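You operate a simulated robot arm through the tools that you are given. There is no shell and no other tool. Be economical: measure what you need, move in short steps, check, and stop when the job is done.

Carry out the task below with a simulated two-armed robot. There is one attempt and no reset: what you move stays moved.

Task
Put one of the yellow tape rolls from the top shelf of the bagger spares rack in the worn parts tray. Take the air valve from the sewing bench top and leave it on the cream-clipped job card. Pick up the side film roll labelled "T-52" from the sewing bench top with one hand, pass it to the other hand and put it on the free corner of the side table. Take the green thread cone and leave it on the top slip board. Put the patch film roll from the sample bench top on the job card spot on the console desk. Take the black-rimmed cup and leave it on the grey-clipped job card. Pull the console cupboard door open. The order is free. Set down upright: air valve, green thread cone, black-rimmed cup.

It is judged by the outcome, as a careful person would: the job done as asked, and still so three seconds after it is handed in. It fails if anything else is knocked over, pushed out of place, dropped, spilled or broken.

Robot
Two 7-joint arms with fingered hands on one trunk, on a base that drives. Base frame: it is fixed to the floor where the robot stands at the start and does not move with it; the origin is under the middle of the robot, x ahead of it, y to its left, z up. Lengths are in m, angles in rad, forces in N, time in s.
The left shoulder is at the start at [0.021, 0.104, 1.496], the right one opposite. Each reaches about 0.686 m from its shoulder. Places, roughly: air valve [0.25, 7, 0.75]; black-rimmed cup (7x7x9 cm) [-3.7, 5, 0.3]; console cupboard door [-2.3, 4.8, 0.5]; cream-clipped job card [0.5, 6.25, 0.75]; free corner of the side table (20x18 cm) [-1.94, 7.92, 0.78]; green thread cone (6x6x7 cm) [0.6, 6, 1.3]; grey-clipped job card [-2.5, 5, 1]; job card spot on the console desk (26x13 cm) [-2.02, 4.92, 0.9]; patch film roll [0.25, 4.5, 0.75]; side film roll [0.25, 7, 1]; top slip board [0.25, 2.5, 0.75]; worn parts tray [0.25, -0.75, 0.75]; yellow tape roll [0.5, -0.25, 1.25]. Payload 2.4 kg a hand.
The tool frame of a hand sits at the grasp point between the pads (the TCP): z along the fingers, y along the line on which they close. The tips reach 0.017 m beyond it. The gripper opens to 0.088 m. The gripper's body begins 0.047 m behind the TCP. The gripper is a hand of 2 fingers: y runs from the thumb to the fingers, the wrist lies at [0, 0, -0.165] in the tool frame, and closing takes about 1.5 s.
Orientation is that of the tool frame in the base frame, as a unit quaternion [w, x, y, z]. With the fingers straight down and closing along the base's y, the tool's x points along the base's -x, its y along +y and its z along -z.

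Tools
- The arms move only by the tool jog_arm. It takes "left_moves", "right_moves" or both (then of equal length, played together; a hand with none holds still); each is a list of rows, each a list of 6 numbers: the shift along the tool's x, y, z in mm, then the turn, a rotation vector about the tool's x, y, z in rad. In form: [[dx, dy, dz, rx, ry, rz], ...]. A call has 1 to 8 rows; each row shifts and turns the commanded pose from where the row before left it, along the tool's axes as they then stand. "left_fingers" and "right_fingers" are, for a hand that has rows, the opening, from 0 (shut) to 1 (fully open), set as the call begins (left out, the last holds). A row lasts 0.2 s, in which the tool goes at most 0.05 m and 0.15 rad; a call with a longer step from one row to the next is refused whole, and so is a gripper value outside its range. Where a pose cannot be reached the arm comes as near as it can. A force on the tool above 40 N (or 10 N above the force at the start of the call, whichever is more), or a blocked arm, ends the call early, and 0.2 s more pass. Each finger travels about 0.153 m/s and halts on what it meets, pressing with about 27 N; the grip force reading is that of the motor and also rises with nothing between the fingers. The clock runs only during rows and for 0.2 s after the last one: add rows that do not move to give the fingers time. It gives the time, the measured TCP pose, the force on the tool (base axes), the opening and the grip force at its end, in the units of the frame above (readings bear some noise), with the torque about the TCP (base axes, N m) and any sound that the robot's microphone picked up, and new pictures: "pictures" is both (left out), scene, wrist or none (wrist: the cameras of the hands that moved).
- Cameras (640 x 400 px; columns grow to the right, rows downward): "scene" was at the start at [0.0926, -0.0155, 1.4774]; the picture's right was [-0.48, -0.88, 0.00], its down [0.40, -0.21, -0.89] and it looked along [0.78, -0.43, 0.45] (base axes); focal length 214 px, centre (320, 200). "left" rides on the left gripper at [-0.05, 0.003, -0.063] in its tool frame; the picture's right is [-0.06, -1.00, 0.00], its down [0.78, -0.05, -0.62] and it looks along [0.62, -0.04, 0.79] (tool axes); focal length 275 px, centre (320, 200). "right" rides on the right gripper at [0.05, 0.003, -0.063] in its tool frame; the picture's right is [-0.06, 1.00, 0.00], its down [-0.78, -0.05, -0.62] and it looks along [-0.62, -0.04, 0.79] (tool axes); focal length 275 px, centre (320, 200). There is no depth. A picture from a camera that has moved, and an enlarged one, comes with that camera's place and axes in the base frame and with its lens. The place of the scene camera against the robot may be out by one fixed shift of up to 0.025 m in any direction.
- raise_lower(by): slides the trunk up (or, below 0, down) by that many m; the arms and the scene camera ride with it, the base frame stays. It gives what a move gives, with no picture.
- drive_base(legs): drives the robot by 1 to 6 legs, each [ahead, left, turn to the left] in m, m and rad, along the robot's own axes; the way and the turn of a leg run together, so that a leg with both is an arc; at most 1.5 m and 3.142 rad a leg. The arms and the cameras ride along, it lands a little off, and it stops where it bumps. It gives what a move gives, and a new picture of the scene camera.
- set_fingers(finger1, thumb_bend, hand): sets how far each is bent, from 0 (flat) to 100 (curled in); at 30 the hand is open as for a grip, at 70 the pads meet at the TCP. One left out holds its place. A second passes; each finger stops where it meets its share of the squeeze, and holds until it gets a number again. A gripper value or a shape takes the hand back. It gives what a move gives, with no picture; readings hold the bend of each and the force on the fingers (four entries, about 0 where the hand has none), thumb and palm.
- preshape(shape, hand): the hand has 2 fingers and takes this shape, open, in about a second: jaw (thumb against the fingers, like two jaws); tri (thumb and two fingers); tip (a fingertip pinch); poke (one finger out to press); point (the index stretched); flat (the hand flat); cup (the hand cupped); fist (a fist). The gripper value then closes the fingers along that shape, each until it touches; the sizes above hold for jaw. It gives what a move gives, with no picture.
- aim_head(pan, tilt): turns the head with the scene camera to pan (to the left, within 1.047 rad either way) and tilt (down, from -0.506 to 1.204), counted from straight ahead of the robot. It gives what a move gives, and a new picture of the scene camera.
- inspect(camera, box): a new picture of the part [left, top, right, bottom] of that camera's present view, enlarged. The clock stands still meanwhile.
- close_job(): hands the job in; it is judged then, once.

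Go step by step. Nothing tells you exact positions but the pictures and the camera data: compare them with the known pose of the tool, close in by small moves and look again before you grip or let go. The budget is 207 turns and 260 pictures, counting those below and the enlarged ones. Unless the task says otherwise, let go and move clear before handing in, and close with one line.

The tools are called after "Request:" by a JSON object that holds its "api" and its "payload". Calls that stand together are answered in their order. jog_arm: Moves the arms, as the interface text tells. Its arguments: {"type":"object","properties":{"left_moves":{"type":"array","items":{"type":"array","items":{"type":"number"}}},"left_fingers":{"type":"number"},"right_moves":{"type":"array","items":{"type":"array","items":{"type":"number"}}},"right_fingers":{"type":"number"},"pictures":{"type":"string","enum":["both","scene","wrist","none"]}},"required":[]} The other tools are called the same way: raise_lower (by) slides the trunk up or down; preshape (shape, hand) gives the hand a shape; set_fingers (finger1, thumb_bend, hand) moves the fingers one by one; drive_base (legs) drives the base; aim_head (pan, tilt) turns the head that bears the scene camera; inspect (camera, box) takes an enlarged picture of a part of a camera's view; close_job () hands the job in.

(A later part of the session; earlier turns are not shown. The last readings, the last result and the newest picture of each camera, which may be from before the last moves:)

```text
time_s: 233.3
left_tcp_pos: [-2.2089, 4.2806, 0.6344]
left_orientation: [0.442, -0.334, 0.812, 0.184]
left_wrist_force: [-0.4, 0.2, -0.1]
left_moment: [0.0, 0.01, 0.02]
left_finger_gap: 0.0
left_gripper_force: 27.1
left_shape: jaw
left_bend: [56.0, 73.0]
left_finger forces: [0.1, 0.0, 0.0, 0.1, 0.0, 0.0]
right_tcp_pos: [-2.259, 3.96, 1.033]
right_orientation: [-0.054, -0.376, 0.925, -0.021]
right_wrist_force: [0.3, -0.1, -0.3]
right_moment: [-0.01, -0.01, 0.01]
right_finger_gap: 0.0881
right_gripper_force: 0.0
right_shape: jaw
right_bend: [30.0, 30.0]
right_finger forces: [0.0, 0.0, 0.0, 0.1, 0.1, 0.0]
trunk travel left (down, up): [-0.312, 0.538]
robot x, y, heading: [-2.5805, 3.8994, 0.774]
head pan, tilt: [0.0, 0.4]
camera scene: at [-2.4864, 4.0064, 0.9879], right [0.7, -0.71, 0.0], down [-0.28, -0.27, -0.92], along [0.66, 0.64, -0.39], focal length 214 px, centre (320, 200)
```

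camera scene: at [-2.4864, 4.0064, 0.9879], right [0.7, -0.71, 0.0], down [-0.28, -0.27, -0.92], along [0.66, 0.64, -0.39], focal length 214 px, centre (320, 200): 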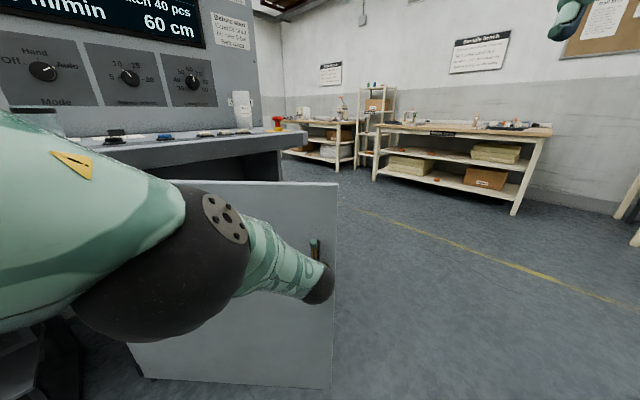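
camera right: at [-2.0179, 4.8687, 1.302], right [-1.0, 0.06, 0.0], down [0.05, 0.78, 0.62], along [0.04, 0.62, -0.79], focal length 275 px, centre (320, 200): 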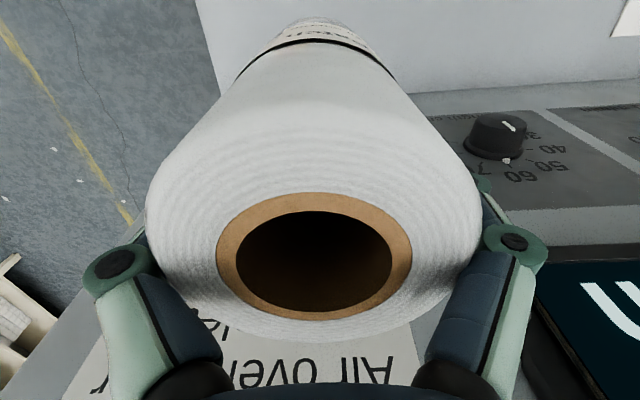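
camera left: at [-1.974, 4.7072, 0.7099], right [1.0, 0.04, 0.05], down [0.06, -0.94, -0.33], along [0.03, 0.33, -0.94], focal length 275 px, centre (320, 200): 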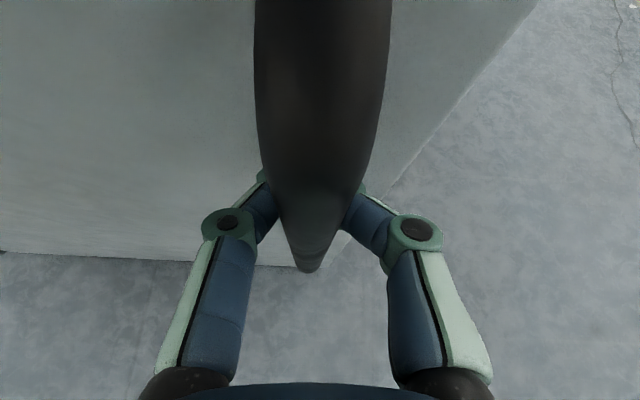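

Request:
{"api": "drive_base", "payload": {"legs": [[-0.13, 0.115, -0.2], [-0.13, 0.11, -0.2]]}}

```text
time_s: 235.8
left_tcp_pos: [-2.4321, 4.1523, 0.6358]
left_orientation: [0.471, -0.165, 0.862, 0.092]
left_wrist_force: [0.0, -0.2, 0.4]
left_moment: [-0.01, -0.03, -0.01]
left_finger_gap: 0.0
left_gripper_force: 27.3
left_shape: jaw
left_bend: [57.0, 67.0]
left_finger forces: [0.4, 0.0, 0.0, 0.0, 0.0, 0.1]
right_tcp_pos: [-2.6038, 3.8772, 1.0329]
right_orientation: [-0.058, -0.185, 0.981, -0.009]
right_wrist_force: [0.7, -0.5, 0.0]
right_moment: [0.0, -0.02, 0.05]
right_finger_gap: 0.0881
right_gripper_force: 0.1
right_shape: jaw
right_bend: [30.0, 30.0]
right_finger forces: [0.1, 0.0, 0.1, 0.0, 0.1, 0.0]
trunk travel left (down, up): [-0.312, 0.538]
robot x, y, heading: [-2.9239, 3.9457, 0.376]
head pan, tilt: [0.0, 0.4]
camera scene: at [-2.8011, 4.0122, 0.9879], right [0.36, -0.93, 0.0], down [-0.36, -0.14, -0.92], along [0.86, 0.34, -0.39], focal length 214 px, centre (320, 200)
```

scene: 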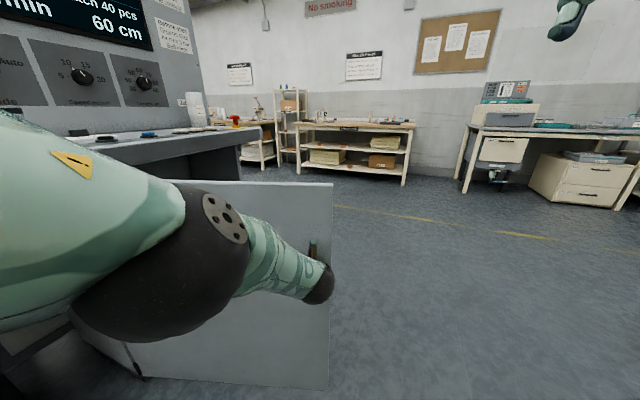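

The door is about 75° open. I open the hand and back straight off the handle.

Request:
{"api": "jog_arm", "payload": {"left_moves": [[0, 0, 0, 0, 0, 0], [0, 0, 0, 0, 0, 0], [0, 0, 0, 0, 0, 0], [0, 0, 0, 0, 0, 0], [0, 0, 0, 0, 0, 0]], "left_fingers": 1, "pictures": "wrist"}}

Request:
{"api": "drive_base", "payload": {"legs": [[-0.12, 0, 0]]}}

```text
time_s: 237.1
left_tcp_pos: [-2.431, 4.1527, 0.6345]
left_orientation: [0.471, -0.165, 0.862, 0.092]
left_wrist_force: [0.1, -0.3, -0.6]
left_moment: [-0.03, -0.04, -0.06]
left_finger_gap: 0.0879
left_gripper_force: 0.0
left_shape: jaw
left_bend: [30.0, 30.0]
left_finger forces: [0.0, 0.0, 0.0, 0.0, 0.1, 0.0]
right_tcp_pos: [-2.604, 3.8761, 1.0319]
right_orientation: [-0.058, -0.185, 0.981, -0.01]
right_wrist_force: [0.3, 0.1, -1.8]
right_moment: [0.02, -0.01, 0.0]
right_finger_gap: 0.088
right_gripper_force: 0.0
right_shape: jaw
right_bend: [30.0, 30.0]
right_finger forces: [0.0, 0.0, 0.0, 0.1, 0.0, 0.1]
trunk travel left (down, up): [-0.312, 0.538]
robot x, y, heading: [-2.9234, 3.9518, 0.377]
head pan, tilt: [0.0, 0.4]
camera left: at [-2.4567, 4.1444, 0.7102], right [0.4, -0.91, 0.05], down [-0.86, -0.4, -0.33], along [0.32, 0.09, -0.94], focal length 275 px, centre (320, 200)
```

left: 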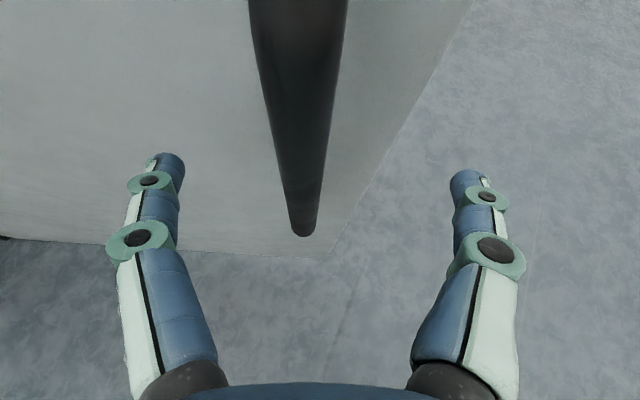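

```text
time_s: 238.3
left_tcp_pos: [-2.5422, 4.1089, 0.6349]
left_orientation: [0.471, -0.165, 0.862, 0.092]
left_wrist_force: [0.4, -0.4, 0.1]
left_moment: [-0.04, -0.02, -0.01]
left_finger_gap: 0.0878
left_gripper_force: 0.1
left_shape: jaw
left_bend: [30.0, 30.0]
left_finger forces: [0.0, 0.0, 0.0, 0.1, 0.1, 0.0]
right_tcp_pos: [-2.7157, 3.833, 1.0329]
right_orientation: [-0.057, -0.185, 0.981, -0.01]
right_wrist_force: [0.0, 0.3, -0.1]
right_moment: [-0.03, 0.03, 0.01]
right_finger_gap: 0.0881
right_gripper_force: 0.1
right_shape: jaw
right_bend: [30.0, 30.0]
right_finger forces: [0.1, 0.0, 0.0, 0.0, 0.1, 0.0]
trunk travel left (down, up): [-0.312, 0.538]
robot x, y, heading: [-3.0356, 3.9049, 0.374]
head pan, tilt: [0.0, 0.4]
camera scene: at [-2.9125, 3.9685, 0.9879], right [0.36, -0.93, 0.0], down [-0.36, -0.14, -0.92], along [0.86, 0.33, -0.39], focal length 214 px, centre (320, 200)
```

scene: 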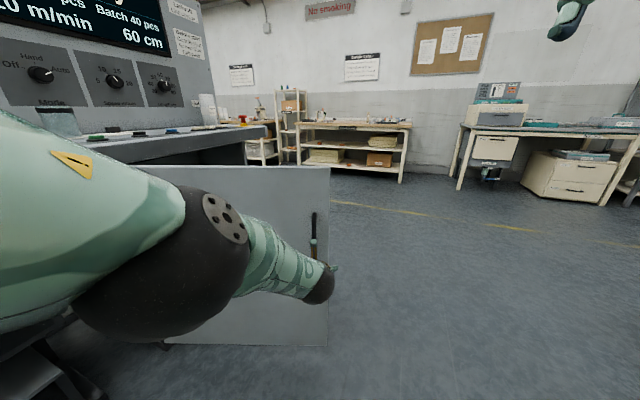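

The door stays open. I drive out clear of it and go to the sewing bench around y≈6.5.

Request:
{"api": "drive_base", "payload": {"legs": [[0, 0, -0.374], [0, -0.27, 0], [1.4, 0, 0], [1.05, 0, 0]]}}

Request:
{"api": "raise_lower", "payload": {"by": 0.35}}

Request:
{"api": "drive_base", "payload": {"legs": [[0, 1.4, 0], [0, 1.2, 0]]}}

Request:
{"api": "aim_head", "payload": {"pan": 0.3, "tilt": 0.4}}

```text
time_s: 253.0
left_tcp_pos: [-0.0427, 3.6528, 0.6338]
left_orientation: [0.48, -0.005, 0.877, 0.004]
left_wrist_force: [0.8, -0.5, 0.5]
left_moment: [-0.02, -0.01, -0.01]
left_finger_gap: 0.0879
left_gripper_force: 0.0
left_shape: jaw
left_bend: [30.0, 30.0]
left_finger forces: [0.1, 0.0, 0.1, 0.1, 0.0, 0.0]
right_tcp_pos: [-0.3019, 3.458, 1.0326]
right_orientation: [-0.058, -0.002, 0.998, 0.0]
right_wrist_force: [0.2, 0.4, -0.3]
right_moment: [0.02, -0.01, 0.0]
right_finger_gap: 0.0878
right_gripper_force: 0.1
right_shape: jaw
right_bend: [30.0, 30.0]
right_finger forces: [0.0, 0.0, 0.0, 0.0, 0.0, 0.1]
trunk travel left (down, up): [-0.312, 0.538]
robot x, y, heading: [-0.5779, 3.6394, 0.005]
head pan, tilt: [0.0, 0.4]
camera scene: at [-0.4432, 3.6579, 0.9879], right [0.0, -1.0, 0.0], down [-0.39, 0.0, -0.92], along [0.92, 0.0, -0.39], focal length 214 px, centre (320, 200)
```

scene: 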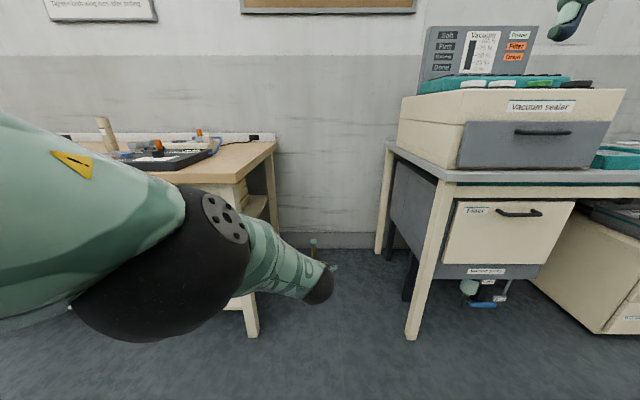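

```text
time_s: 256.4
left_tcp_pos: [-0.0264, 3.6525, 1.037]
left_orientation: [0.521, -0.005, 0.853, 0.005]
left_wrist_force: [0.8, 0.6, 0.2]
left_moment: [0.01, 0.01, -0.01]
left_finger_gap: 0.0882
left_gripper_force: 0.0
left_shape: jaw
left_bend: [30.0, 30.0]
left_finger forces: [0.0, 0.0, 0.0, 0.0, 0.0, 0.0]
right_tcp_pos: [-0.3024, 3.4573, 1.3835]
right_orientation: [-0.058, -0.002, 0.998, 0.0]
right_wrist_force: [0.4, 0.1, -0.1]
right_moment: [0.02, 0.01, 0.01]
right_finger_gap: 0.0876
right_gripper_force: 0.0
right_shape: jaw
right_bend: [30.0, 30.0]
right_finger forces: [0.0, 0.0, 0.0, 0.0, 0.1, 0.1]
trunk travel left (down, up): [-0.662, 0.188]
robot x, y, heading: [-0.5768, 3.643, 0.001]
head pan, tilt: [0.0, 0.4]
```

```text
time_s: 269.1
left_tcp_pos: [-0.0358, 6.2645, 1.0382]
left_orientation: [0.521, -0.004, 0.853, 0.003]
left_wrist_force: [0.6, 0.0, -0.3]
left_moment: [0.02, 0.01, -0.01]
left_finger_gap: 0.0879
left_gripper_force: 0.0
left_shape: jaw
left_bend: [30.0, 30.0]
left_finger forces: [0.0, 0.0, 0.1, 0.1, 0.1, 0.0]
right_tcp_pos: [-0.3128, 6.0692, 1.3824]
right_orientation: [-0.059, 0.0, 0.998, 0.0]
right_wrist_force: [0.6, 0.5, 0.0]
right_moment: [0.04, -0.05, 0.02]
right_finger_gap: 0.0883
right_gripper_force: 0.1
right_shape: jaw
right_bend: [30.0, 30.0]
right_finger forces: [0.0, 0.0, 0.0, 0.0, 0.0, 0.0]
trunk travel left (down, up): [-0.662, 0.188]
robot x, y, heading: [-0.5865, 6.252, 0.001]
head pan, tilt: [0.0, 0.4]
camera scene: at [-0.4597, 6.269, 1.3395], right [0.0, -1.0, 0.0], down [-0.39, 0.0, -0.92], along [0.92, 0.0, -0.39], focal length 214 px, centre (320, 200)
```

scene: 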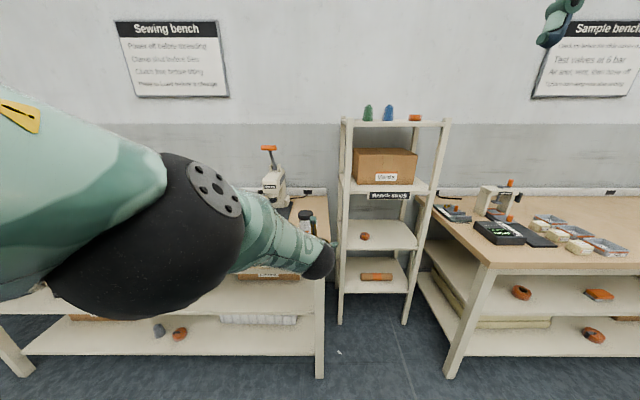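

```text
time_s: 269.9
left_tcp_pos: [-0.0357, 6.2621, 1.0373]
left_orientation: [0.522, -0.003, 0.853, 0.003]
left_wrist_force: [0.0, 0.5, 0.0]
left_moment: [0.0, 0.02, 0.03]
left_finger_gap: 0.088
left_gripper_force: 0.0
left_shape: jaw
left_bend: [30.0, 30.0]
left_finger forces: [0.1, 0.0, 0.1, 0.1, 0.1, 0.1]
right_tcp_pos: [-0.3133, 6.0692, 1.3831]
right_orientation: [-0.059, -0.001, 0.998, 0.0]
right_wrist_force: [-0.3, 0.5, 1.1]
right_moment: [-0.01, 0.02, -0.01]
right_finger_gap: 0.0879
right_gripper_force: 0.0
right_shape: jaw
right_bend: [30.0, 30.0]
right_finger forces: [0.1, 0.1, 0.0, 0.0, 0.1, 0.0]
trunk travel left (down, up): [-0.662, 0.188]
robot x, y, heading: [-0.5833, 6.2526, 0.003]
head pan, tilt: [0.3, 0.4]
camera scene: at [-0.4638, 6.296, 1.3396], right [0.3, -0.95, 0.0], down [-0.37, -0.12, -0.92], along [0.88, 0.27, -0.39], focal length 214 px, centre (320, 200)
```

scene: 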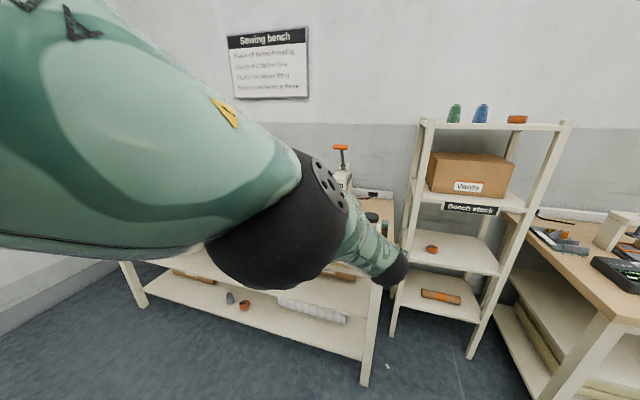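

The left arm blocks the view; I fold it back to a compact fingers-down pose.

Request:
{"api": "jog_arm", "payload": {"left_moves": [[-6, 0, -42, 0, 0, 0], [-6, 0, -42, 0, 0.137, 0], [-6, 0, -42, 0, 0.137, 0], [0, 0, -40, 0, 0.137, 0], [0, 0, -40, 0, 0.137, 0], [0, 0, -30, 0, 0.137, 0], [0, 0, -30, 0, 0.137, 0], [0, 0, -30, 0, 0.137, 0]], "pictures": "none"}}

Request:
{"api": "jog_arm", "payload": {"left_moves": [[0, 0, -30, 0, 0.137, 0], [0, 0, -30, 0, 0, 0], [0, 0, -30, 0, 0, 0], [0, 0, -30, 0, 0, 0]], "pictures": "scene"}}

```text
time_s: 271.7
left_tcp_pos: [-0.2225, 6.2511, 1.2613]
left_orientation: [0.068, -0.005, 0.998, 0.001]
left_wrist_force: [-0.2, 0.0, -1.3]
left_moment: [0.03, 0.01, 0.02]
left_finger_gap: 0.0881
left_gripper_force: 0.0
left_shape: jaw
left_bend: [30.0, 30.0]
left_finger forces: [0.0, 0.0, 0.0, 0.1, 0.0, 0.0]
left hand out of reach, approached as far as the arm can: row 1
right_tcp_pos: [-0.3122, 6.068, 1.3829]
right_orientation: [-0.058, -0.001, 0.998, 0.001]
right_wrist_force: [0.3, 0.5, -0.4]
right_moment: [-0.02, 0.02, -0.02]
right_finger_gap: 0.088
right_gripper_force: 0.0
right_shape: jaw
right_bend: [30.0, 30.0]
right_finger forces: [0.1, 0.1, 0.1, 0.0, 0.1, 0.0]
trunk travel left (down, up): [-0.662, 0.188]
robot x, y, heading: [-0.585, 6.2527, 0.006]
head pan, tilt: [0.3, 0.4]
```

```text
time_s: 272.7
left_tcp_pos: [-0.2266, 6.2513, 1.3799]
left_orientation: [0.0, -0.005, 1.0, 0.001]
left_wrist_force: [0.5, 0.8, 0.8]
left_moment: [0.01, 0.01, 0.0]
left_finger_gap: 0.0879
left_gripper_force: 0.1
left_shape: jaw
left_bend: [30.0, 30.0]
left_finger forces: [0.0, 0.0, 0.1, 0.0, 0.0, 0.0]
right_tcp_pos: [-0.3129, 6.0688, 1.3825]
right_orientation: [-0.059, -0.001, 0.998, 0.0]
right_wrist_force: [-0.1, 0.5, 0.2]
right_moment: [-0.02, 0.01, -0.01]
right_finger_gap: 0.088
right_gripper_force: 0.1
right_shape: jaw
right_bend: [30.0, 30.0]
right_finger forces: [0.0, 0.1, 0.0, 0.0, 0.0, 0.1]
trunk travel left (down, up): [-0.662, 0.188]
robot x, y, heading: [-0.5841, 6.2491, 0.0]
head pan, tilt: [0.3, 0.4]
camera scene: at [-0.4641, 6.2961, 1.3396], right [0.3, -0.95, 0.0], down [-0.37, -0.12, -0.92], along [0.88, 0.27, -0.39], focal length 214 px, centre (320, 200)
```

scene: 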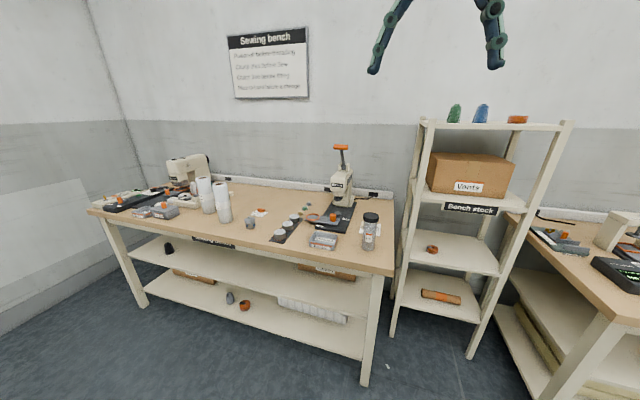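

Request:
{"api": "inspect", "payload": {"camera": "scene", "box": [80, 140, 260, 240]}}

Request:
{"api": "inspect", "payload": {"camera": "scene", "box": [230, 140, 410, 260]}}

Request:
{"api": "inspect", "payload": {"camera": "scene", "box": [400, 90, 580, 220]}}

```text
3.56 times, centred on (170, 190) of scene
camera zoom: at [-0.4641, 6.2961, 1.3396], right [0.3, -0.95, 0.0], down [-0.37, -0.12, -0.92], along [0.88, 0.27, -0.39], focal length 763 px, centre (853, 236)
```

zoom: 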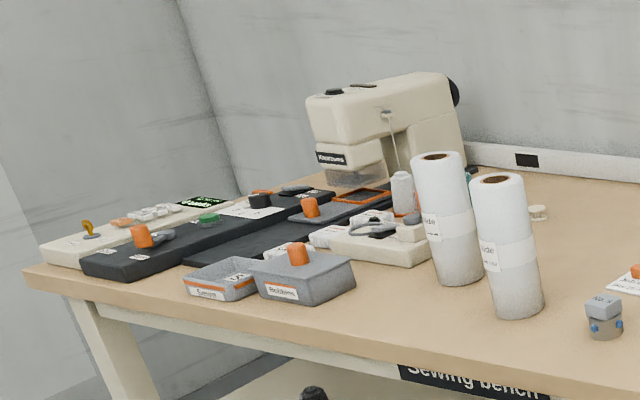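

```text
3.33 times, centred on (320, 200) of scene
camera zoom: at [-0.4641, 6.2961, 1.3396], right [0.3, -0.95, 0.0], down [-0.37, -0.12, -0.92], along [0.88, 0.27, -0.39], focal length 715 px, centre (320, 200)
```

zoom: 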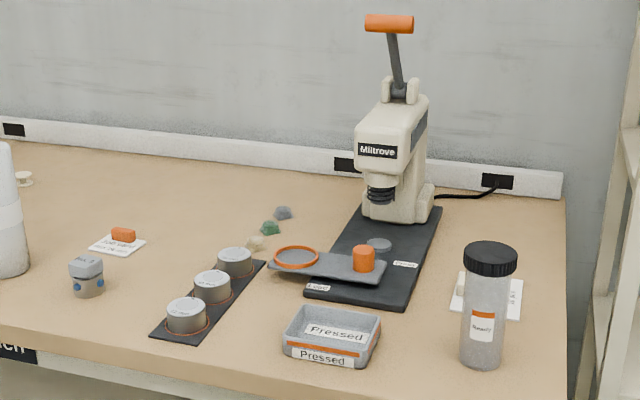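

```text
3.08 times, centred on (490, 155) of scene
camera zoom: at [-0.4641, 6.2961, 1.3396], right [0.3, -0.95, 0.0], down [-0.37, -0.12, -0.92], along [0.88, 0.27, -0.39], focal length 660 px, centre (-203, 338)
```

zoom: 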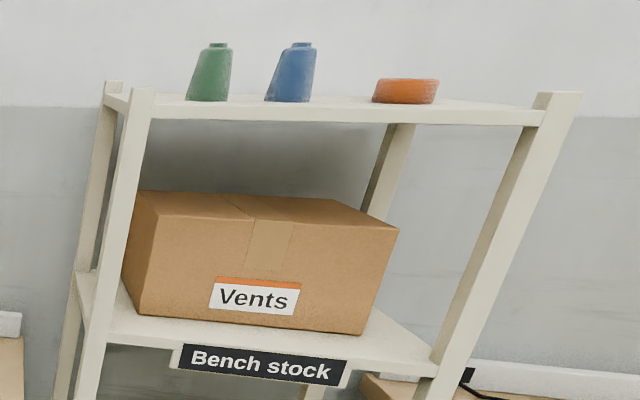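

I see the grey air valve near [0.34, 6.91], the cream-clipped card behind the jar near [0.49, 6.33], two side film rolls, and the green cone on the shelf top. Valve first: I position the right hand near it.

Request:
{"api": "drive_base", "payload": {"legs": [[0, 0.85, 0], [0.44, 0, 0]]}}

Request:
{"api": "jog_arm", "payload": {"right_moves": [[-45, 0, 0, 0, 0.06, 0], [-45, 0, 0, 0, 0.057, 0], [-45, 0, 0, 0, 0, 0], [-35, 0, 0, 0, 0, 0]], "pictures": "wrist"}}

```text
time_s: 279.5
left_tcp_pos: [0.2082, 7.1101, 1.38]
left_orientation: [0.001, -0.005, 1.0, 0.001]
left_wrist_force: [-0.2, 0.2, 0.0]
left_moment: [-0.03, 0.0, 0.0]
left_finger_gap: 0.0883
left_gripper_force: 0.0
left_shape: jaw
left_bend: [30.0, 30.0]
left_finger forces: [0.1, 0.0, 0.1, 0.0, 0.1, 0.0]
right_tcp_pos: [0.1228, 6.9268, 1.3826]
right_orientation: [-0.059, -0.003, 0.998, 0.0]
right_wrist_force: [0.3, -0.3, -0.2]
right_moment: [0.0, 0.0, -0.01]
right_finger_gap: 0.088
right_gripper_force: 0.1
right_shape: jaw
right_bend: [30.0, 30.0]
right_finger forces: [0.0, 0.1, 0.1, 0.0, 0.1, 0.0]
trunk travel left (down, up): [-0.662, 0.188]
robot x, y, heading: [-0.1508, 7.1139, 0.003]
head pan, tilt: [0.3, 0.4]
camera scene: at [-0.028, 7.1549, 1.3395], right [0.3, -0.95, 0.0], down [-0.37, -0.12, -0.92], along [0.88, 0.28, -0.39], focal length 214 px, centre (320, 200)
```

scene: 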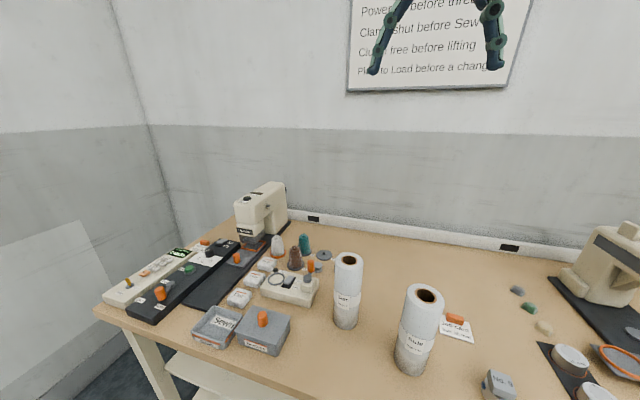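

```text
time_s: 280.5
left_tcp_pos: [0.2087, 7.1109, 1.379]
left_orientation: [0.0, -0.006, 1.0, 0.001]
left_wrist_force: [0.0, -0.5, -0.4]
left_moment: [-0.01, 0.01, 0.02]
left_finger_gap: 0.0881
left_gripper_force: 0.0
left_shape: jaw
left_bend: [30.0, 30.0]
left_finger forces: [0.1, 0.1, 0.0, 0.0, 0.0, 0.0]
right_tcp_pos: [0.2853, 6.9257, 1.3503]
right_orientation: [-0.117, -0.001, 0.993, 0.0]
right_wrist_force: [-0.2, 0.5, 0.2]
right_moment: [0.01, -0.01, -0.01]
right_finger_gap: 0.0881
right_gripper_force: 0.0
right_shape: jaw
right_bend: [30.0, 30.0]
right_finger forces: [0.0, 0.1, 0.1, 0.1, 0.0, 0.0]
right hand out of reach, approached as far as the arm can: row 4
trunk travel left (down, up): [-0.662, 0.188]
robot x, y, heading: [-0.1463, 7.1088, 0.001]
head pan, tilt: [0.3, 0.4]
camera right: at [0.2524, 6.9299, 1.4242], right [0.06, 1.0, -0.01], down [0.91, -0.05, 0.42], along [0.42, -0.04, -0.91], focal length 275 px, centre (320, 200)
```

right: 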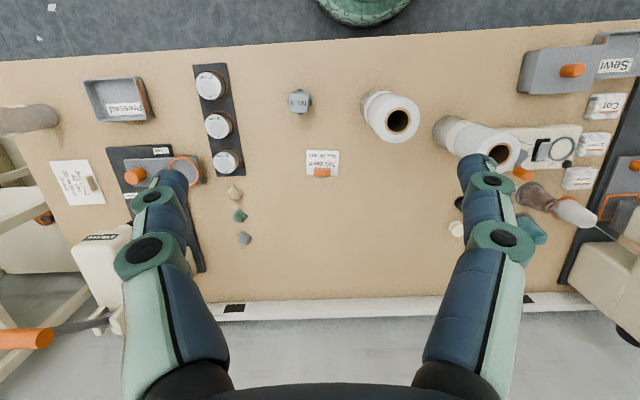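

Request:
{"api": "jog_arm", "payload": {"right_moves": [[0, -24, 0, 0, -0.118, 0], [0, -25, 0, 0, -0.117, 0], [-17, 0, 0, 0, 0, 0], [0, 0, 40, 0, 0, 0], [0, 0, 40, 0, 0, 0]], "pictures": "none"}}

Request:
{"api": "raise_lower", "payload": {"by": -0.25}}

Request:
{"api": "inspect", "payload": {"camera": "right", "box": [0, 0, 640, 400]}}

```text
time_s: 281.7
left_tcp_pos: [0.2093, 7.1102, 1.3785]
left_orientation: [0.001, -0.006, 1.0, 0.001]
left_wrist_force: [-0.3, 0.3, 0.7]
left_moment: [-0.01, 0.0, 0.0]
left_finger_gap: 0.0879
left_gripper_force: 0.1
left_shape: jaw
left_bend: [30.0, 30.0]
left_finger forces: [0.0, 0.0, 0.0, 0.1, 0.1, 0.0]
right_tcp_pos: [0.3033, 6.8771, 1.2705]
right_orientation: [0.001, -0.002, 1.0, 0.001]
right_wrist_force: [1.1, 0.1, 0.1]
right_moment: [0.02, -0.01, 0.01]
right_finger_gap: 0.0882
right_gripper_force: 0.0
right_shape: jaw
right_bend: [30.0, 30.0]
right_finger forces: [0.0, 0.1, 0.0, 0.1, 0.0, 0.1]
trunk travel left (down, up): [-0.662, 0.188]
robot x, y, heading: [-0.1453, 7.1084, 0.003]
head pan, tilt: [0.3, 0.4]
```

```text
time_s: 284.3
left_tcp_pos: [0.2083, 7.1102, 1.1288]
left_orientation: [0.001, -0.006, 1.0, 0.001]
left_wrist_force: [-0.2, -0.2, 0.3]
left_moment: [0.0, -0.02, 0.02]
left_finger_gap: 0.0882
left_gripper_force: 0.1
left_shape: jaw
left_bend: [30.0, 30.0]
left_finger forces: [0.1, 0.0, 0.1, 0.0, 0.1, 0.1]
right_tcp_pos: [0.3025, 6.8773, 1.0212]
right_orientation: [0.001, -0.002, 1.0, 0.001]
right_wrist_force: [-0.1, 0.0, -0.4]
right_moment: [-0.02, -0.02, 0.0]
right_finger_gap: 0.088
right_gripper_force: 0.1
right_shape: jaw
right_bend: [30.0, 30.0]
right_finger forces: [0.0, 0.0, 0.0, 0.0, 0.0, 0.0]
trunk travel left (down, up): [-0.412, 0.438]
robot x, y, heading: [-0.1476, 7.1087, 0.004]
head pan, tilt: [0.3, 0.4]
```

```text
1.00 times, centred on (320, 200) of right (not enlarged: the box is as wide or as high as the picture)
camera zoom: at [0.2536, 6.881, 1.0849], right [0.06, 1.0, 0.0], down [0.78, -0.05, 0.62], along [0.62, -0.03, -0.78], focal length 275 px, centre (320, 200)
```

zoom: 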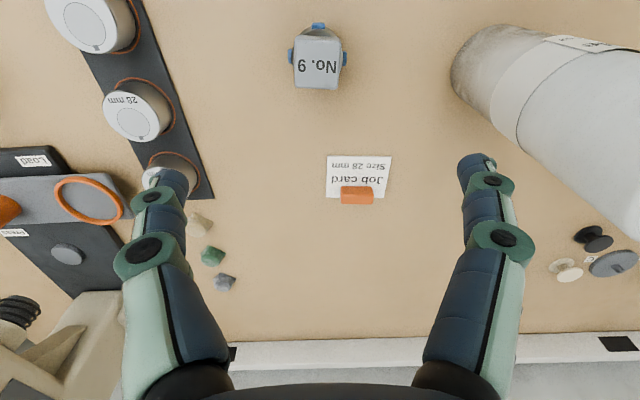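

The valve "No. 9" is directly below the hand. Lower toward it.

Request:
{"api": "raise_lower", "payload": {"by": -0.11}}

Request:
{"api": "inspect", "payload": {"camera": "right", "box": [0, 0, 640, 400]}}

Request:
{"api": "aim_head", "payload": {"pan": -0.4, "tilt": 0.6}}

```text
time_s: 285.7
left_tcp_pos: [0.2082, 7.1112, 1.0194]
left_orientation: [0.002, -0.005, 1.0, 0.002]
left_wrist_force: [0.0, 0.2, 0.4]
left_moment: [-0.01, 0.01, 0.02]
left_finger_gap: 0.0882
left_gripper_force: 0.1
left_shape: jaw
left_bend: [30.0, 30.0]
left_finger forces: [0.0, 0.0, 0.1, 0.0, 0.0, 0.0]
right_tcp_pos: [0.3036, 6.8777, 0.913]
right_orientation: [0.001, -0.003, 1.0, 0.002]
right_wrist_force: [0.7, 0.0, -0.5]
right_moment: [-0.01, -0.01, -0.01]
right_finger_gap: 0.0881
right_gripper_force: 0.0
right_shape: jaw
right_bend: [30.0, 30.0]
right_finger forces: [0.1, 0.1, 0.0, 0.1, 0.0, 0.0]
trunk travel left (down, up): [-0.302, 0.548]
robot x, y, heading: [-0.1481, 7.1093, 0.009]
head pan, tilt: [0.3, 0.4]
```

```text
1.00 times, centred on (320, 200) of right (not enlarged: the box is as wide or as high as the picture)
camera zoom: at [0.2535, 6.881, 0.975], right [0.06, 1.0, 0.0], down [0.78, -0.05, 0.62], along [0.62, -0.03, -0.78], focal length 275 px, centre (320, 200)
```

zoom: 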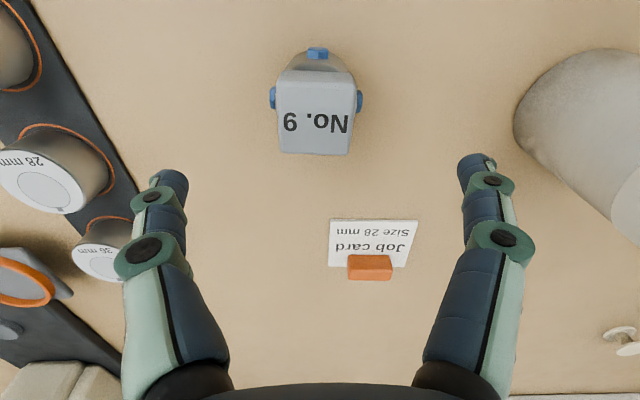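

```text
time_s: 286.8
left_tcp_pos: [0.2092, 7.1106, 1.019]
left_orientation: [0.001, -0.005, 1.0, 0.001]
left_wrist_force: [-0.4, -0.4, 0.1]
left_moment: [-0.01, 0.01, 0.0]
left_finger_gap: 0.0882
left_gripper_force: 0.0
left_shape: jaw
left_bend: [30.0, 30.0]
left_finger forces: [0.0, 0.1, 0.0, 0.0, 0.0, 0.0]
right_tcp_pos: [0.3027, 6.8775, 0.9101]
right_orientation: [0.001, -0.003, 1.0, 0.001]
right_wrist_force: [-0.5, 0.2, 0.3]
right_moment: [0.0, -0.02, 0.0]
right_finger_gap: 0.0879
right_gripper_force: 0.0
right_shape: jaw
right_bend: [30.0, 30.0]
right_finger forces: [0.1, 0.1, 0.0, 0.1, 0.0, 0.1]
trunk travel left (down, up): [-0.302, 0.548]
robot x, y, heading: [-0.1528, 7.1093, -0.001]
head pan, tilt: [-0.4, 0.6]
camera scene: at [-0.0287, 7.0932, 0.9597], right [-0.38, -0.92, 0.0], down [-0.52, 0.22, -0.83], along [0.76, -0.32, -0.56], focal length 214 px, centre (320, 200)
```

scene: 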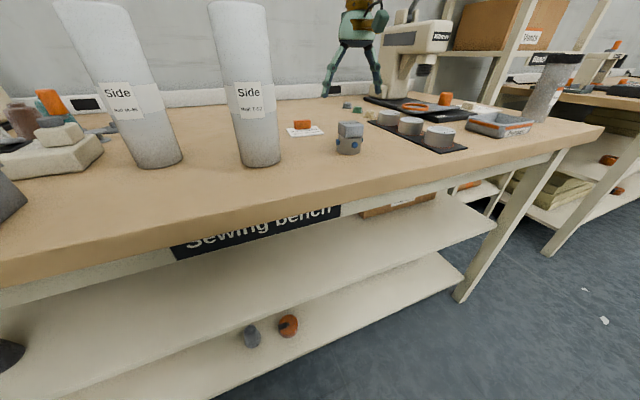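

Request:
{"api": "jog_arm", "payload": {"right_moves": [[-6, 0, 20, 0, 0, 0], [0, 0, 20, 0, 0, 0], [0, 0, 20, 0, 0, 0]], "pictures": "wrist"}}

Request:
{"api": "inspect", "payload": {"camera": "scene", "box": [50, 0, 400, 190]}}

```text
time_s: 287.6
left_tcp_pos: [0.209, 7.11, 1.0195]
left_orientation: [0.001, -0.006, 1.0, 0.0]
left_wrist_force: [-0.3, -0.7, -0.6]
left_moment: [-0.01, 0.0, 0.01]
left_finger_gap: 0.0879
left_gripper_force: 0.0
left_shape: jaw
left_bend: [30.0, 30.0]
left_finger forces: [0.0, 0.0, 0.0, 0.1, 0.1, 0.0]
right_tcp_pos: [0.3102, 6.8775, 0.8521]
right_orientation: [0.001, -0.003, 1.0, 0.001]
right_wrist_force: [0.1, 0.2, -0.1]
right_moment: [-0.01, 0.01, -0.01]
right_finger_gap: 0.088
right_gripper_force: 0.0
right_shape: jaw
right_bend: [30.0, 30.0]
right_finger forces: [0.0, 0.0, 0.1, 0.1, 0.0, 0.1]
trunk travel left (down, up): [-0.302, 0.548]
robot x, y, heading: [-0.1482, 7.1125, 0.011]
head pan, tilt: [-0.4, 0.6]
camera right: at [0.2598, 6.8808, 0.9149], right [0.06, 1.0, 0.0], down [0.78, -0.05, 0.62], along [0.62, -0.03, -0.78], focal length 275 px, centre (320, 200)
```

right: 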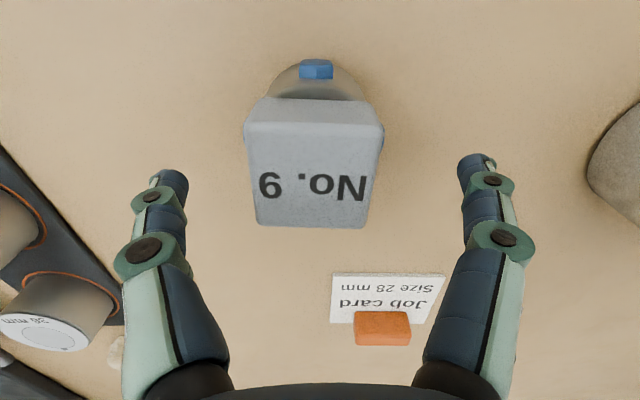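

```text
1.83 times, centred on (225, 95) of scene
camera zoom: at [-0.0288, 7.0931, 0.9596], right [-0.38, -0.92, 0.0], down [-0.52, 0.22, -0.82], along [0.76, -0.32, -0.57], focal length 392 px, centre (494, 392)
```

zoom: 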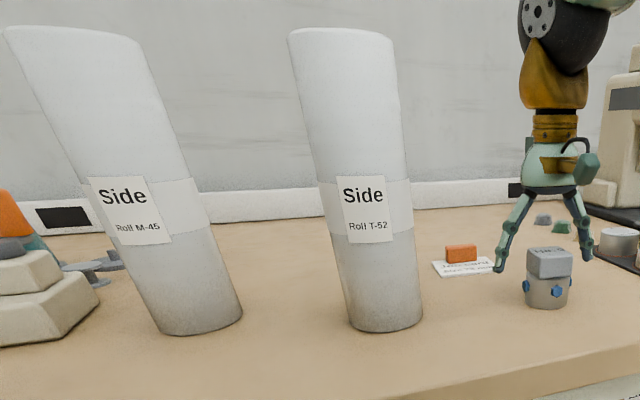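

T-52 is confirmed as the roll nearer the valve. I lower 18 mm more and grip the valve's block.

Request:
{"api": "jog_arm", "payload": {"right_moves": [[3, 0, 9, 0, 0, 0], [0, 0, 9, 0, 0, 0], [0, 0, 0, 0, 0, 0]], "pictures": "none"}}

Request:
{"api": "jog_arm", "payload": {"right_moves": [[0, 0, 0, 0, 0, 0], [0, 0, 0, 0, 0, 0], [0, 0, 0, 0, 0, 0], [0, 0, 0, 0, 0, 0], [0, 0, 0, 0, 0, 0], [0, 0, 0, 0, 0, 0]], "right_fingers": 0, "pictures": "both"}}

```text
time_s: 288.4
left_tcp_pos: [0.2087, 7.1106, 1.0193]
left_orientation: [0.0, -0.005, 1.0, 0.001]
left_wrist_force: [-0.6, 0.4, 0.1]
left_moment: [0.0, -0.03, 0.02]
left_finger_gap: 0.0884
left_gripper_force: 0.1
left_shape: jaw
left_bend: [30.0, 30.0]
left_finger forces: [0.1, 0.0, 0.0, 0.1, 0.1, 0.0]
right_tcp_pos: [0.3055, 6.8781, 0.8315]
right_orientation: [0.001, -0.002, 1.0, 0.001]
right_wrist_force: [0.1, -0.2, -0.4]
right_moment: [-0.02, 0.0, 0.03]
right_finger_gap: 0.0882
right_gripper_force: 0.2
right_shape: jaw
right_bend: [30.0, 30.0]
right_finger forces: [0.0, 0.1, 0.0, 0.1, 0.0, 0.1]
trunk travel left (down, up): [-0.302, 0.548]
robot x, y, heading: [-0.1534, 7.1106, 0.007]
head pan, tilt: [-0.4, 0.6]
```

```text
time_s: 289.8
left_tcp_pos: [0.2078, 7.1104, 1.0199]
left_orientation: [0.001, -0.006, 1.0, 0.001]
left_wrist_force: [0.3, -0.2, 0.1]
left_moment: [-0.01, -0.02, 0.0]
left_finger_gap: 0.0882
left_gripper_force: 0.0
left_shape: jaw
left_bend: [30.0, 30.0]
left_finger forces: [0.0, 0.0, 0.1, 0.1, 0.0, 0.0]
right_tcp_pos: [0.306, 6.8775, 0.8333]
right_orientation: [0.001, -0.001, 1.0, 0.001]
right_wrist_force: [-0.8, 0.0, -0.3]
right_moment: [0.03, 0.01, 0.02]
right_finger_gap: 0.0365
right_gripper_force: 27.3
right_shape: jaw
right_bend: [74.0, 70.0]
right_finger forces: [24.0, 0.1, 0.0, 0.0, 24.1, 0.0]
trunk travel left (down, up): [-0.302, 0.548]
robot x, y, heading: [-0.1465, 7.1069, 0.003]
head pan, tilt: [-0.4, 0.6]
camera scene: at [-0.0287, 7.0931, 0.9596], right [-0.38, -0.92, 0.0], down [-0.52, 0.22, -0.82], along [0.76, -0.32, -0.57], focal length 214 px, centre (320, 200)
camera right: at [0.2568, 6.881, 0.8964], right [0.06, 1.0, 0.0], down [0.78, -0.05, 0.62], along [0.62, -0.03, -0.78], focal length 275 px, centre (320, 200)
```

scene: 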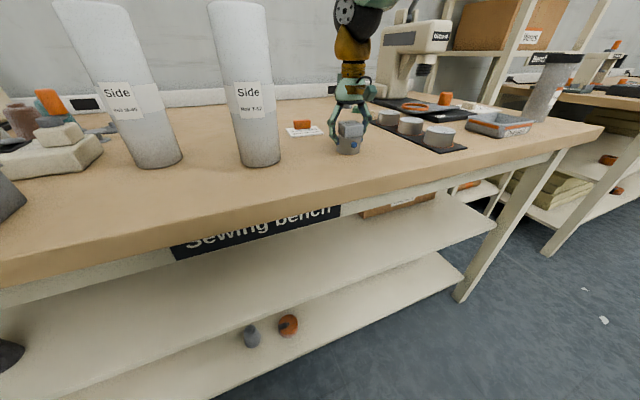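
right: 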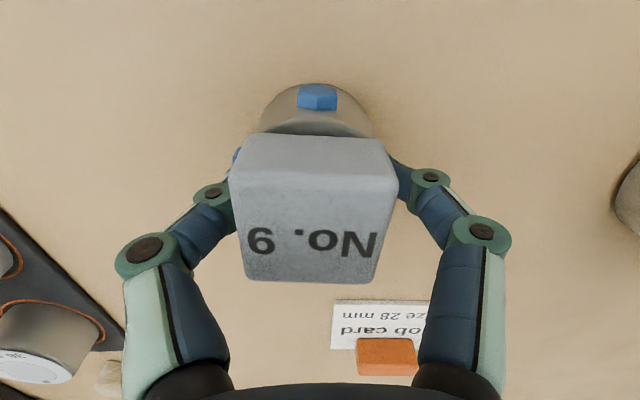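

Valve gripped (bench contact at TCP z≈0.833). I lift, retract, and move to the cream-clipped card, turning the base left so the right shoulder leads.

Request:
{"api": "raise_lower", "payload": {"by": 0.3}}

Request:
{"api": "jog_arm", "payload": {"right_moves": [[45, 0, 0, 0, 0, 0], [45, 0, 0, 0, 0, 0], [45, 0, 0, 0, 0, 0], [45, 0, 0, 0, 0, 0], [25, 0, 0, 0, 0, 0]], "pictures": "none"}}

Request:
{"api": "drive_base", "payload": {"legs": [[0, -0.72, 0], [0, 0, 0.7]]}}

Request:
{"api": "aim_head", "payload": {"pan": -0.9, "tilt": 0.7}}

```text
time_s: 292.8
left_tcp_pos: [0.2087, 7.1108, 1.3196]
left_orientation: [0.001, -0.006, 1.0, 0.001]
left_wrist_force: [0.1, 0.6, -0.5]
left_moment: [0.03, 0.01, 0.03]
left_finger_gap: 0.0879
left_gripper_force: 0.1
left_shape: jaw
left_bend: [30.0, 30.0]
left_finger forces: [0.0, 0.0, 0.0, 0.1, 0.2, 0.0]
right_tcp_pos: [0.3066, 6.8774, 1.146]
right_orientation: [0.014, -0.002, 1.0, 0.001]
right_wrist_force: [-0.4, 1.3, -2.6]
right_moment: [0.01, 0.0, -0.01]
right_finger_gap: 0.0361
right_gripper_force: 26.5
right_shape: jaw
right_bend: [74.0, 70.0]
right_finger forces: [24.0, 0.0, 0.0, 0.1, 24.0, 0.0]
trunk travel left (down, up): [-0.602, 0.248]
robot x, y, heading: [-0.1483, 7.1068, 0.001]
head pan, tilt: [-0.4, 0.6]
```

```text
time_s: 294.0
left_tcp_pos: [0.2084, 7.1096, 1.3196]
left_orientation: [0.0, -0.007, 1.0, 0.001]
left_wrist_force: [-0.8, 0.3, 0.4]
left_moment: [-0.03, -0.01, 0.02]
left_finger_gap: 0.088
left_gripper_force: 0.0
left_shape: jaw
left_bend: [30.0, 30.0]
left_finger forces: [0.0, 0.0, 0.1, 0.1, 0.0, 0.0]
right_tcp_pos: [0.0993, 6.8766, 1.1404]
right_orientation: [0.013, -0.002, 1.0, 0.001]
right_wrist_force: [-0.7, -0.5, -1.4]
right_moment: [0.04, 0.0, -0.03]
right_finger_gap: 0.0357
right_gripper_force: 26.8
right_shape: jaw
right_bend: [74.0, 70.0]
right_finger forces: [23.9, 0.0, 0.0, 0.0, 23.9, 0.0]
trunk travel left (down, up): [-0.602, 0.248]
robot x, y, heading: [-0.1517, 7.1103, 0.002]
head pan, tilt: [-0.4, 0.6]
```

```text
time_s: 299.8
left_tcp_pos: [0.1279, 6.6111, 1.3195]
left_orientation: [0.001, -0.346, 0.938, 0.002]
left_wrist_force: [0.3, -0.6, 0.1]
left_moment: [-0.01, -0.02, 0.02]
left_finger_gap: 0.0877
left_gripper_force: 0.1
left_shape: jaw
left_bend: [30.0, 30.0]
left_finger forces: [0.1, 0.0, 0.0, 0.1, 0.0, 0.0]
right_tcp_pos: [0.1938, 6.3621, 1.1383]
right_orientation: [0.013, -0.342, 0.94, 0.006]
right_wrist_force: [-0.5, 0.4, -2.1]
right_moment: [-0.01, 0.02, 0.02]
right_finger_gap: 0.0357
right_gripper_force: 27.3
right_shape: jaw
right_bend: [74.0, 70.0]
right_finger forces: [23.9, 0.1, 0.0, 0.0, 23.8, 0.0]
trunk travel left (down, up): [-0.602, 0.248]
robot x, y, heading: [-0.1475, 6.3808, 0.7]
head pan, tilt: [-0.4, 0.6]
camera scene: at [-0.0358, 6.4427, 1.2612], right [0.29, -0.96, 0.0], down [-0.54, -0.17, -0.82], along [0.79, 0.24, -0.57], focal length 214 px, centre (320, 200)
```

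scene: 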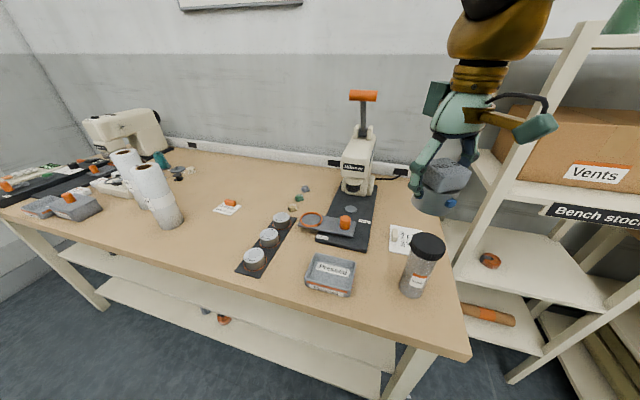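

```text
time_s: 300.7
left_tcp_pos: [0.1269, 6.6108, 1.3198]
left_orientation: [0.0, -0.345, 0.939, 0.001]
left_wrist_force: [-0.2, -0.5, -0.5]
left_moment: [-0.03, 0.01, -0.04]
left_finger_gap: 0.0876
left_gripper_force: 0.0
left_shape: jaw
left_bend: [30.0, 30.0]
left_finger forces: [0.0, 0.0, 0.0, 0.0, 0.1, 0.0]
right_tcp_pos: [0.1939, 6.362, 1.1393]
right_orientation: [0.013, -0.341, 0.94, 0.005]
right_wrist_force: [0.5, 0.5, -1.1]
right_moment: [0.01, 0.01, 0.02]
right_finger_gap: 0.0361
right_gripper_force: 26.9
right_shape: jaw
right_bend: [74.0, 70.0]
right_finger forces: [23.8, 0.0, 0.0, 0.0, 23.8, 0.1]
trunk travel left (down, up): [-0.602, 0.248]
robot x, y, heading: [-0.1468, 6.3837, 0.701]
head pan, tilt: [-0.901, 0.7]
camera scene: at [-0.037, 6.3996, 1.2526], right [-0.2, -0.98, 0.0], down [-0.63, 0.13, -0.76], along [0.75, -0.15, -0.64], focal length 214 px, centre (320, 200)
```

scene: 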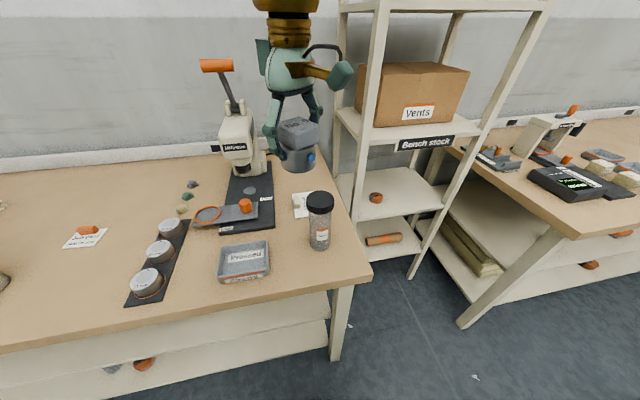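

Request:
{"api": "inspect", "payload": {"camera": "right", "box": [0, 0, 640, 400]}}

Request:
{"api": "inspect", "payload": {"camera": "scene", "box": [200, 170, 380, 270]}}

```text
1.00 times, centred on (320, 200) of right (not enlarged: the box is as wide or as high as the picture)
camera zoom: at [0.1533, 6.3322, 1.2015], right [-0.59, 0.81, 0.0], down [0.62, 0.45, 0.64], along [0.51, 0.38, -0.77], focal length 275 px, centre (320, 200)
```

zoom: 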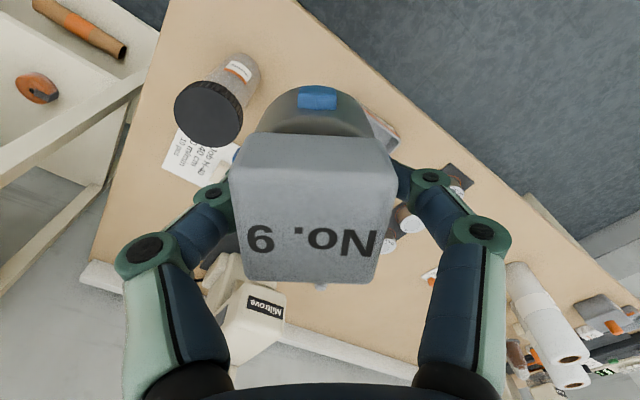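

```text
3.56 times, centred on (290, 220) of scene
camera zoom: at [-0.037, 6.3996, 1.2526], right [-0.2, -0.98, 0.0], down [-0.63, 0.13, -0.76], along [0.75, -0.15, -0.64], focal length 763 px, centre (427, 129)
```

zoom: 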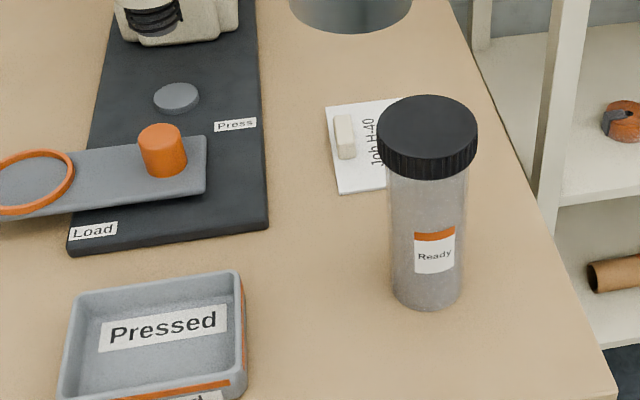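

The card spans about x 0.42–0.515, y 6.265–6.355, clip on its +y edge. I move the base up slightly and bring the valve above the card's free part.

Request:
{"api": "drive_base", "payload": {"legs": [[0.051, -0.043, 0]]}}

Request:
{"api": "jog_arm", "payload": {"right_moves": [[-20, -30, 0, 0, 0.026, 0], [-20, -30, 0, 0, 0, 0], [-20, -30, 0, 0, 0, 0], [-20, -30, 0, 0, 0, 0], [-20, -30, 0, 0, 0, 0], [-20, -29, 0, 0, 0, 0]]}}

```text
time_s: 301.7
left_tcp_pos: [0.1952, 6.611, 1.319]
left_orientation: [0.001, -0.346, 0.938, 0.001]
left_wrist_force: [-0.4, 0.0, 0.1]
left_moment: [-0.01, 0.02, 0.05]
left_finger_gap: 0.0879
left_gripper_force: 0.1
left_shape: jaw
left_bend: [30.0, 30.0]
left_finger forces: [0.0, 0.0, 0.0, 0.0, 0.1, 0.0]
right_tcp_pos: [0.2624, 6.3627, 1.1383]
right_orientation: [0.014, -0.342, 0.94, 0.005]
right_wrist_force: [-0.2, -0.2, -2.7]
right_moment: [-0.03, 0.01, -0.01]
right_finger_gap: 0.0359
right_gripper_force: 27.3
right_shape: jaw
right_bend: [74.0, 70.0]
right_finger forces: [23.8, 0.0, 0.1, 0.0, 23.9, 0.0]
trunk travel left (down, up): [-0.602, 0.248]
robot x, y, heading: [-0.078, 6.3807, 0.696]
head pan, tilt: [-0.901, 0.7]
camera scene: at [0.031, 6.3997, 1.2524], right [-0.2, -0.98, 0.0], down [-0.63, 0.13, -0.76], along [0.75, -0.15, -0.65], focal length 214 px, centre (320, 200)
```

scene: 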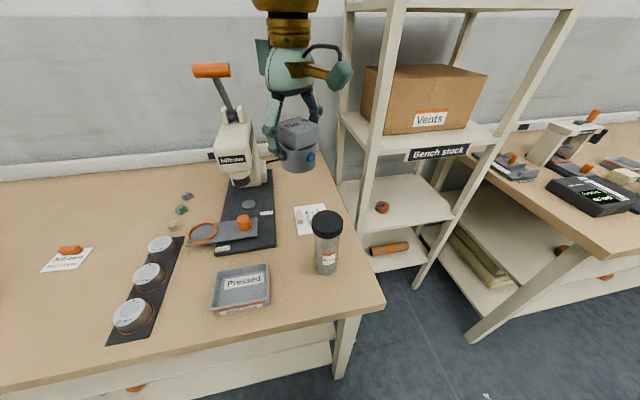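

```text
time_s: 303.1
left_tcp_pos: [0.1954, 6.6114, 1.3195]
left_orientation: [0.001, -0.346, 0.938, 0.001]
left_wrist_force: [0.2, -0.8, 0.2]
left_moment: [0.02, -0.06, -0.01]
left_finger_gap: 0.0882
left_gripper_force: 0.0
left_shape: jaw
left_bend: [30.0, 30.0]
left_finger forces: [0.0, 0.0, 0.0, 0.0, 0.0, 0.1]
right_tcp_pos: [0.47, 6.3012, 1.1387]
right_orientation: [0.001, -0.342, 0.94, 0.001]
right_wrist_force: [0.8, 0.8, -1.9]
right_moment: [0.0, 0.02, 0.02]
right_finger_gap: 0.0359
right_gripper_force: 27.0
right_shape: jaw
right_bend: [74.0, 70.0]
right_finger forces: [24.0, 0.0, 0.1, 0.0, 24.0, 0.0]
trunk travel left (down, up): [-0.602, 0.248]
robot x, y, heading: [-0.078, 6.3838, 0.696]
head pan, tilt: [-0.901, 0.7]
camera scene: at [0.0301, 6.3998, 1.2525], right [-0.2, -0.98, 0.0], down [-0.63, 0.13, -0.76], along [0.75, -0.15, -0.64], focal length 214 px, centre (320, 200)
camera right: at [0.4287, 6.2727, 1.2023], right [-0.59, 0.8, 0.0], down [0.63, 0.46, 0.62], along [0.5, 0.37, -0.78], focal length 275 px, centre (320, 200)
```

scene: 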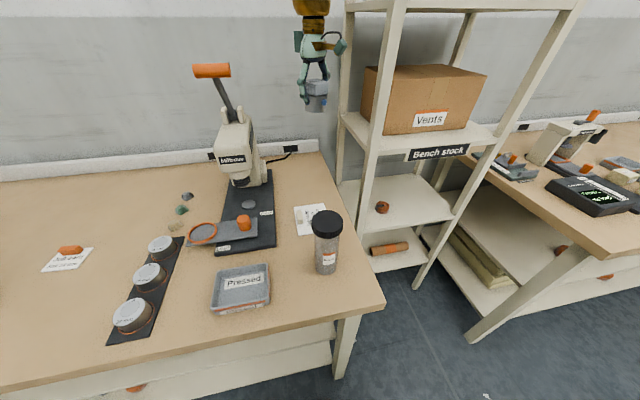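
right: 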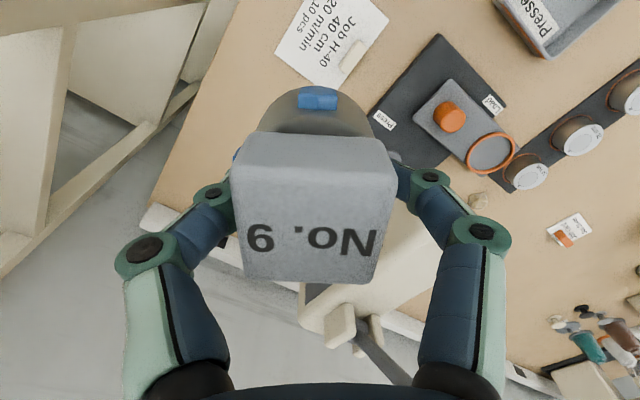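

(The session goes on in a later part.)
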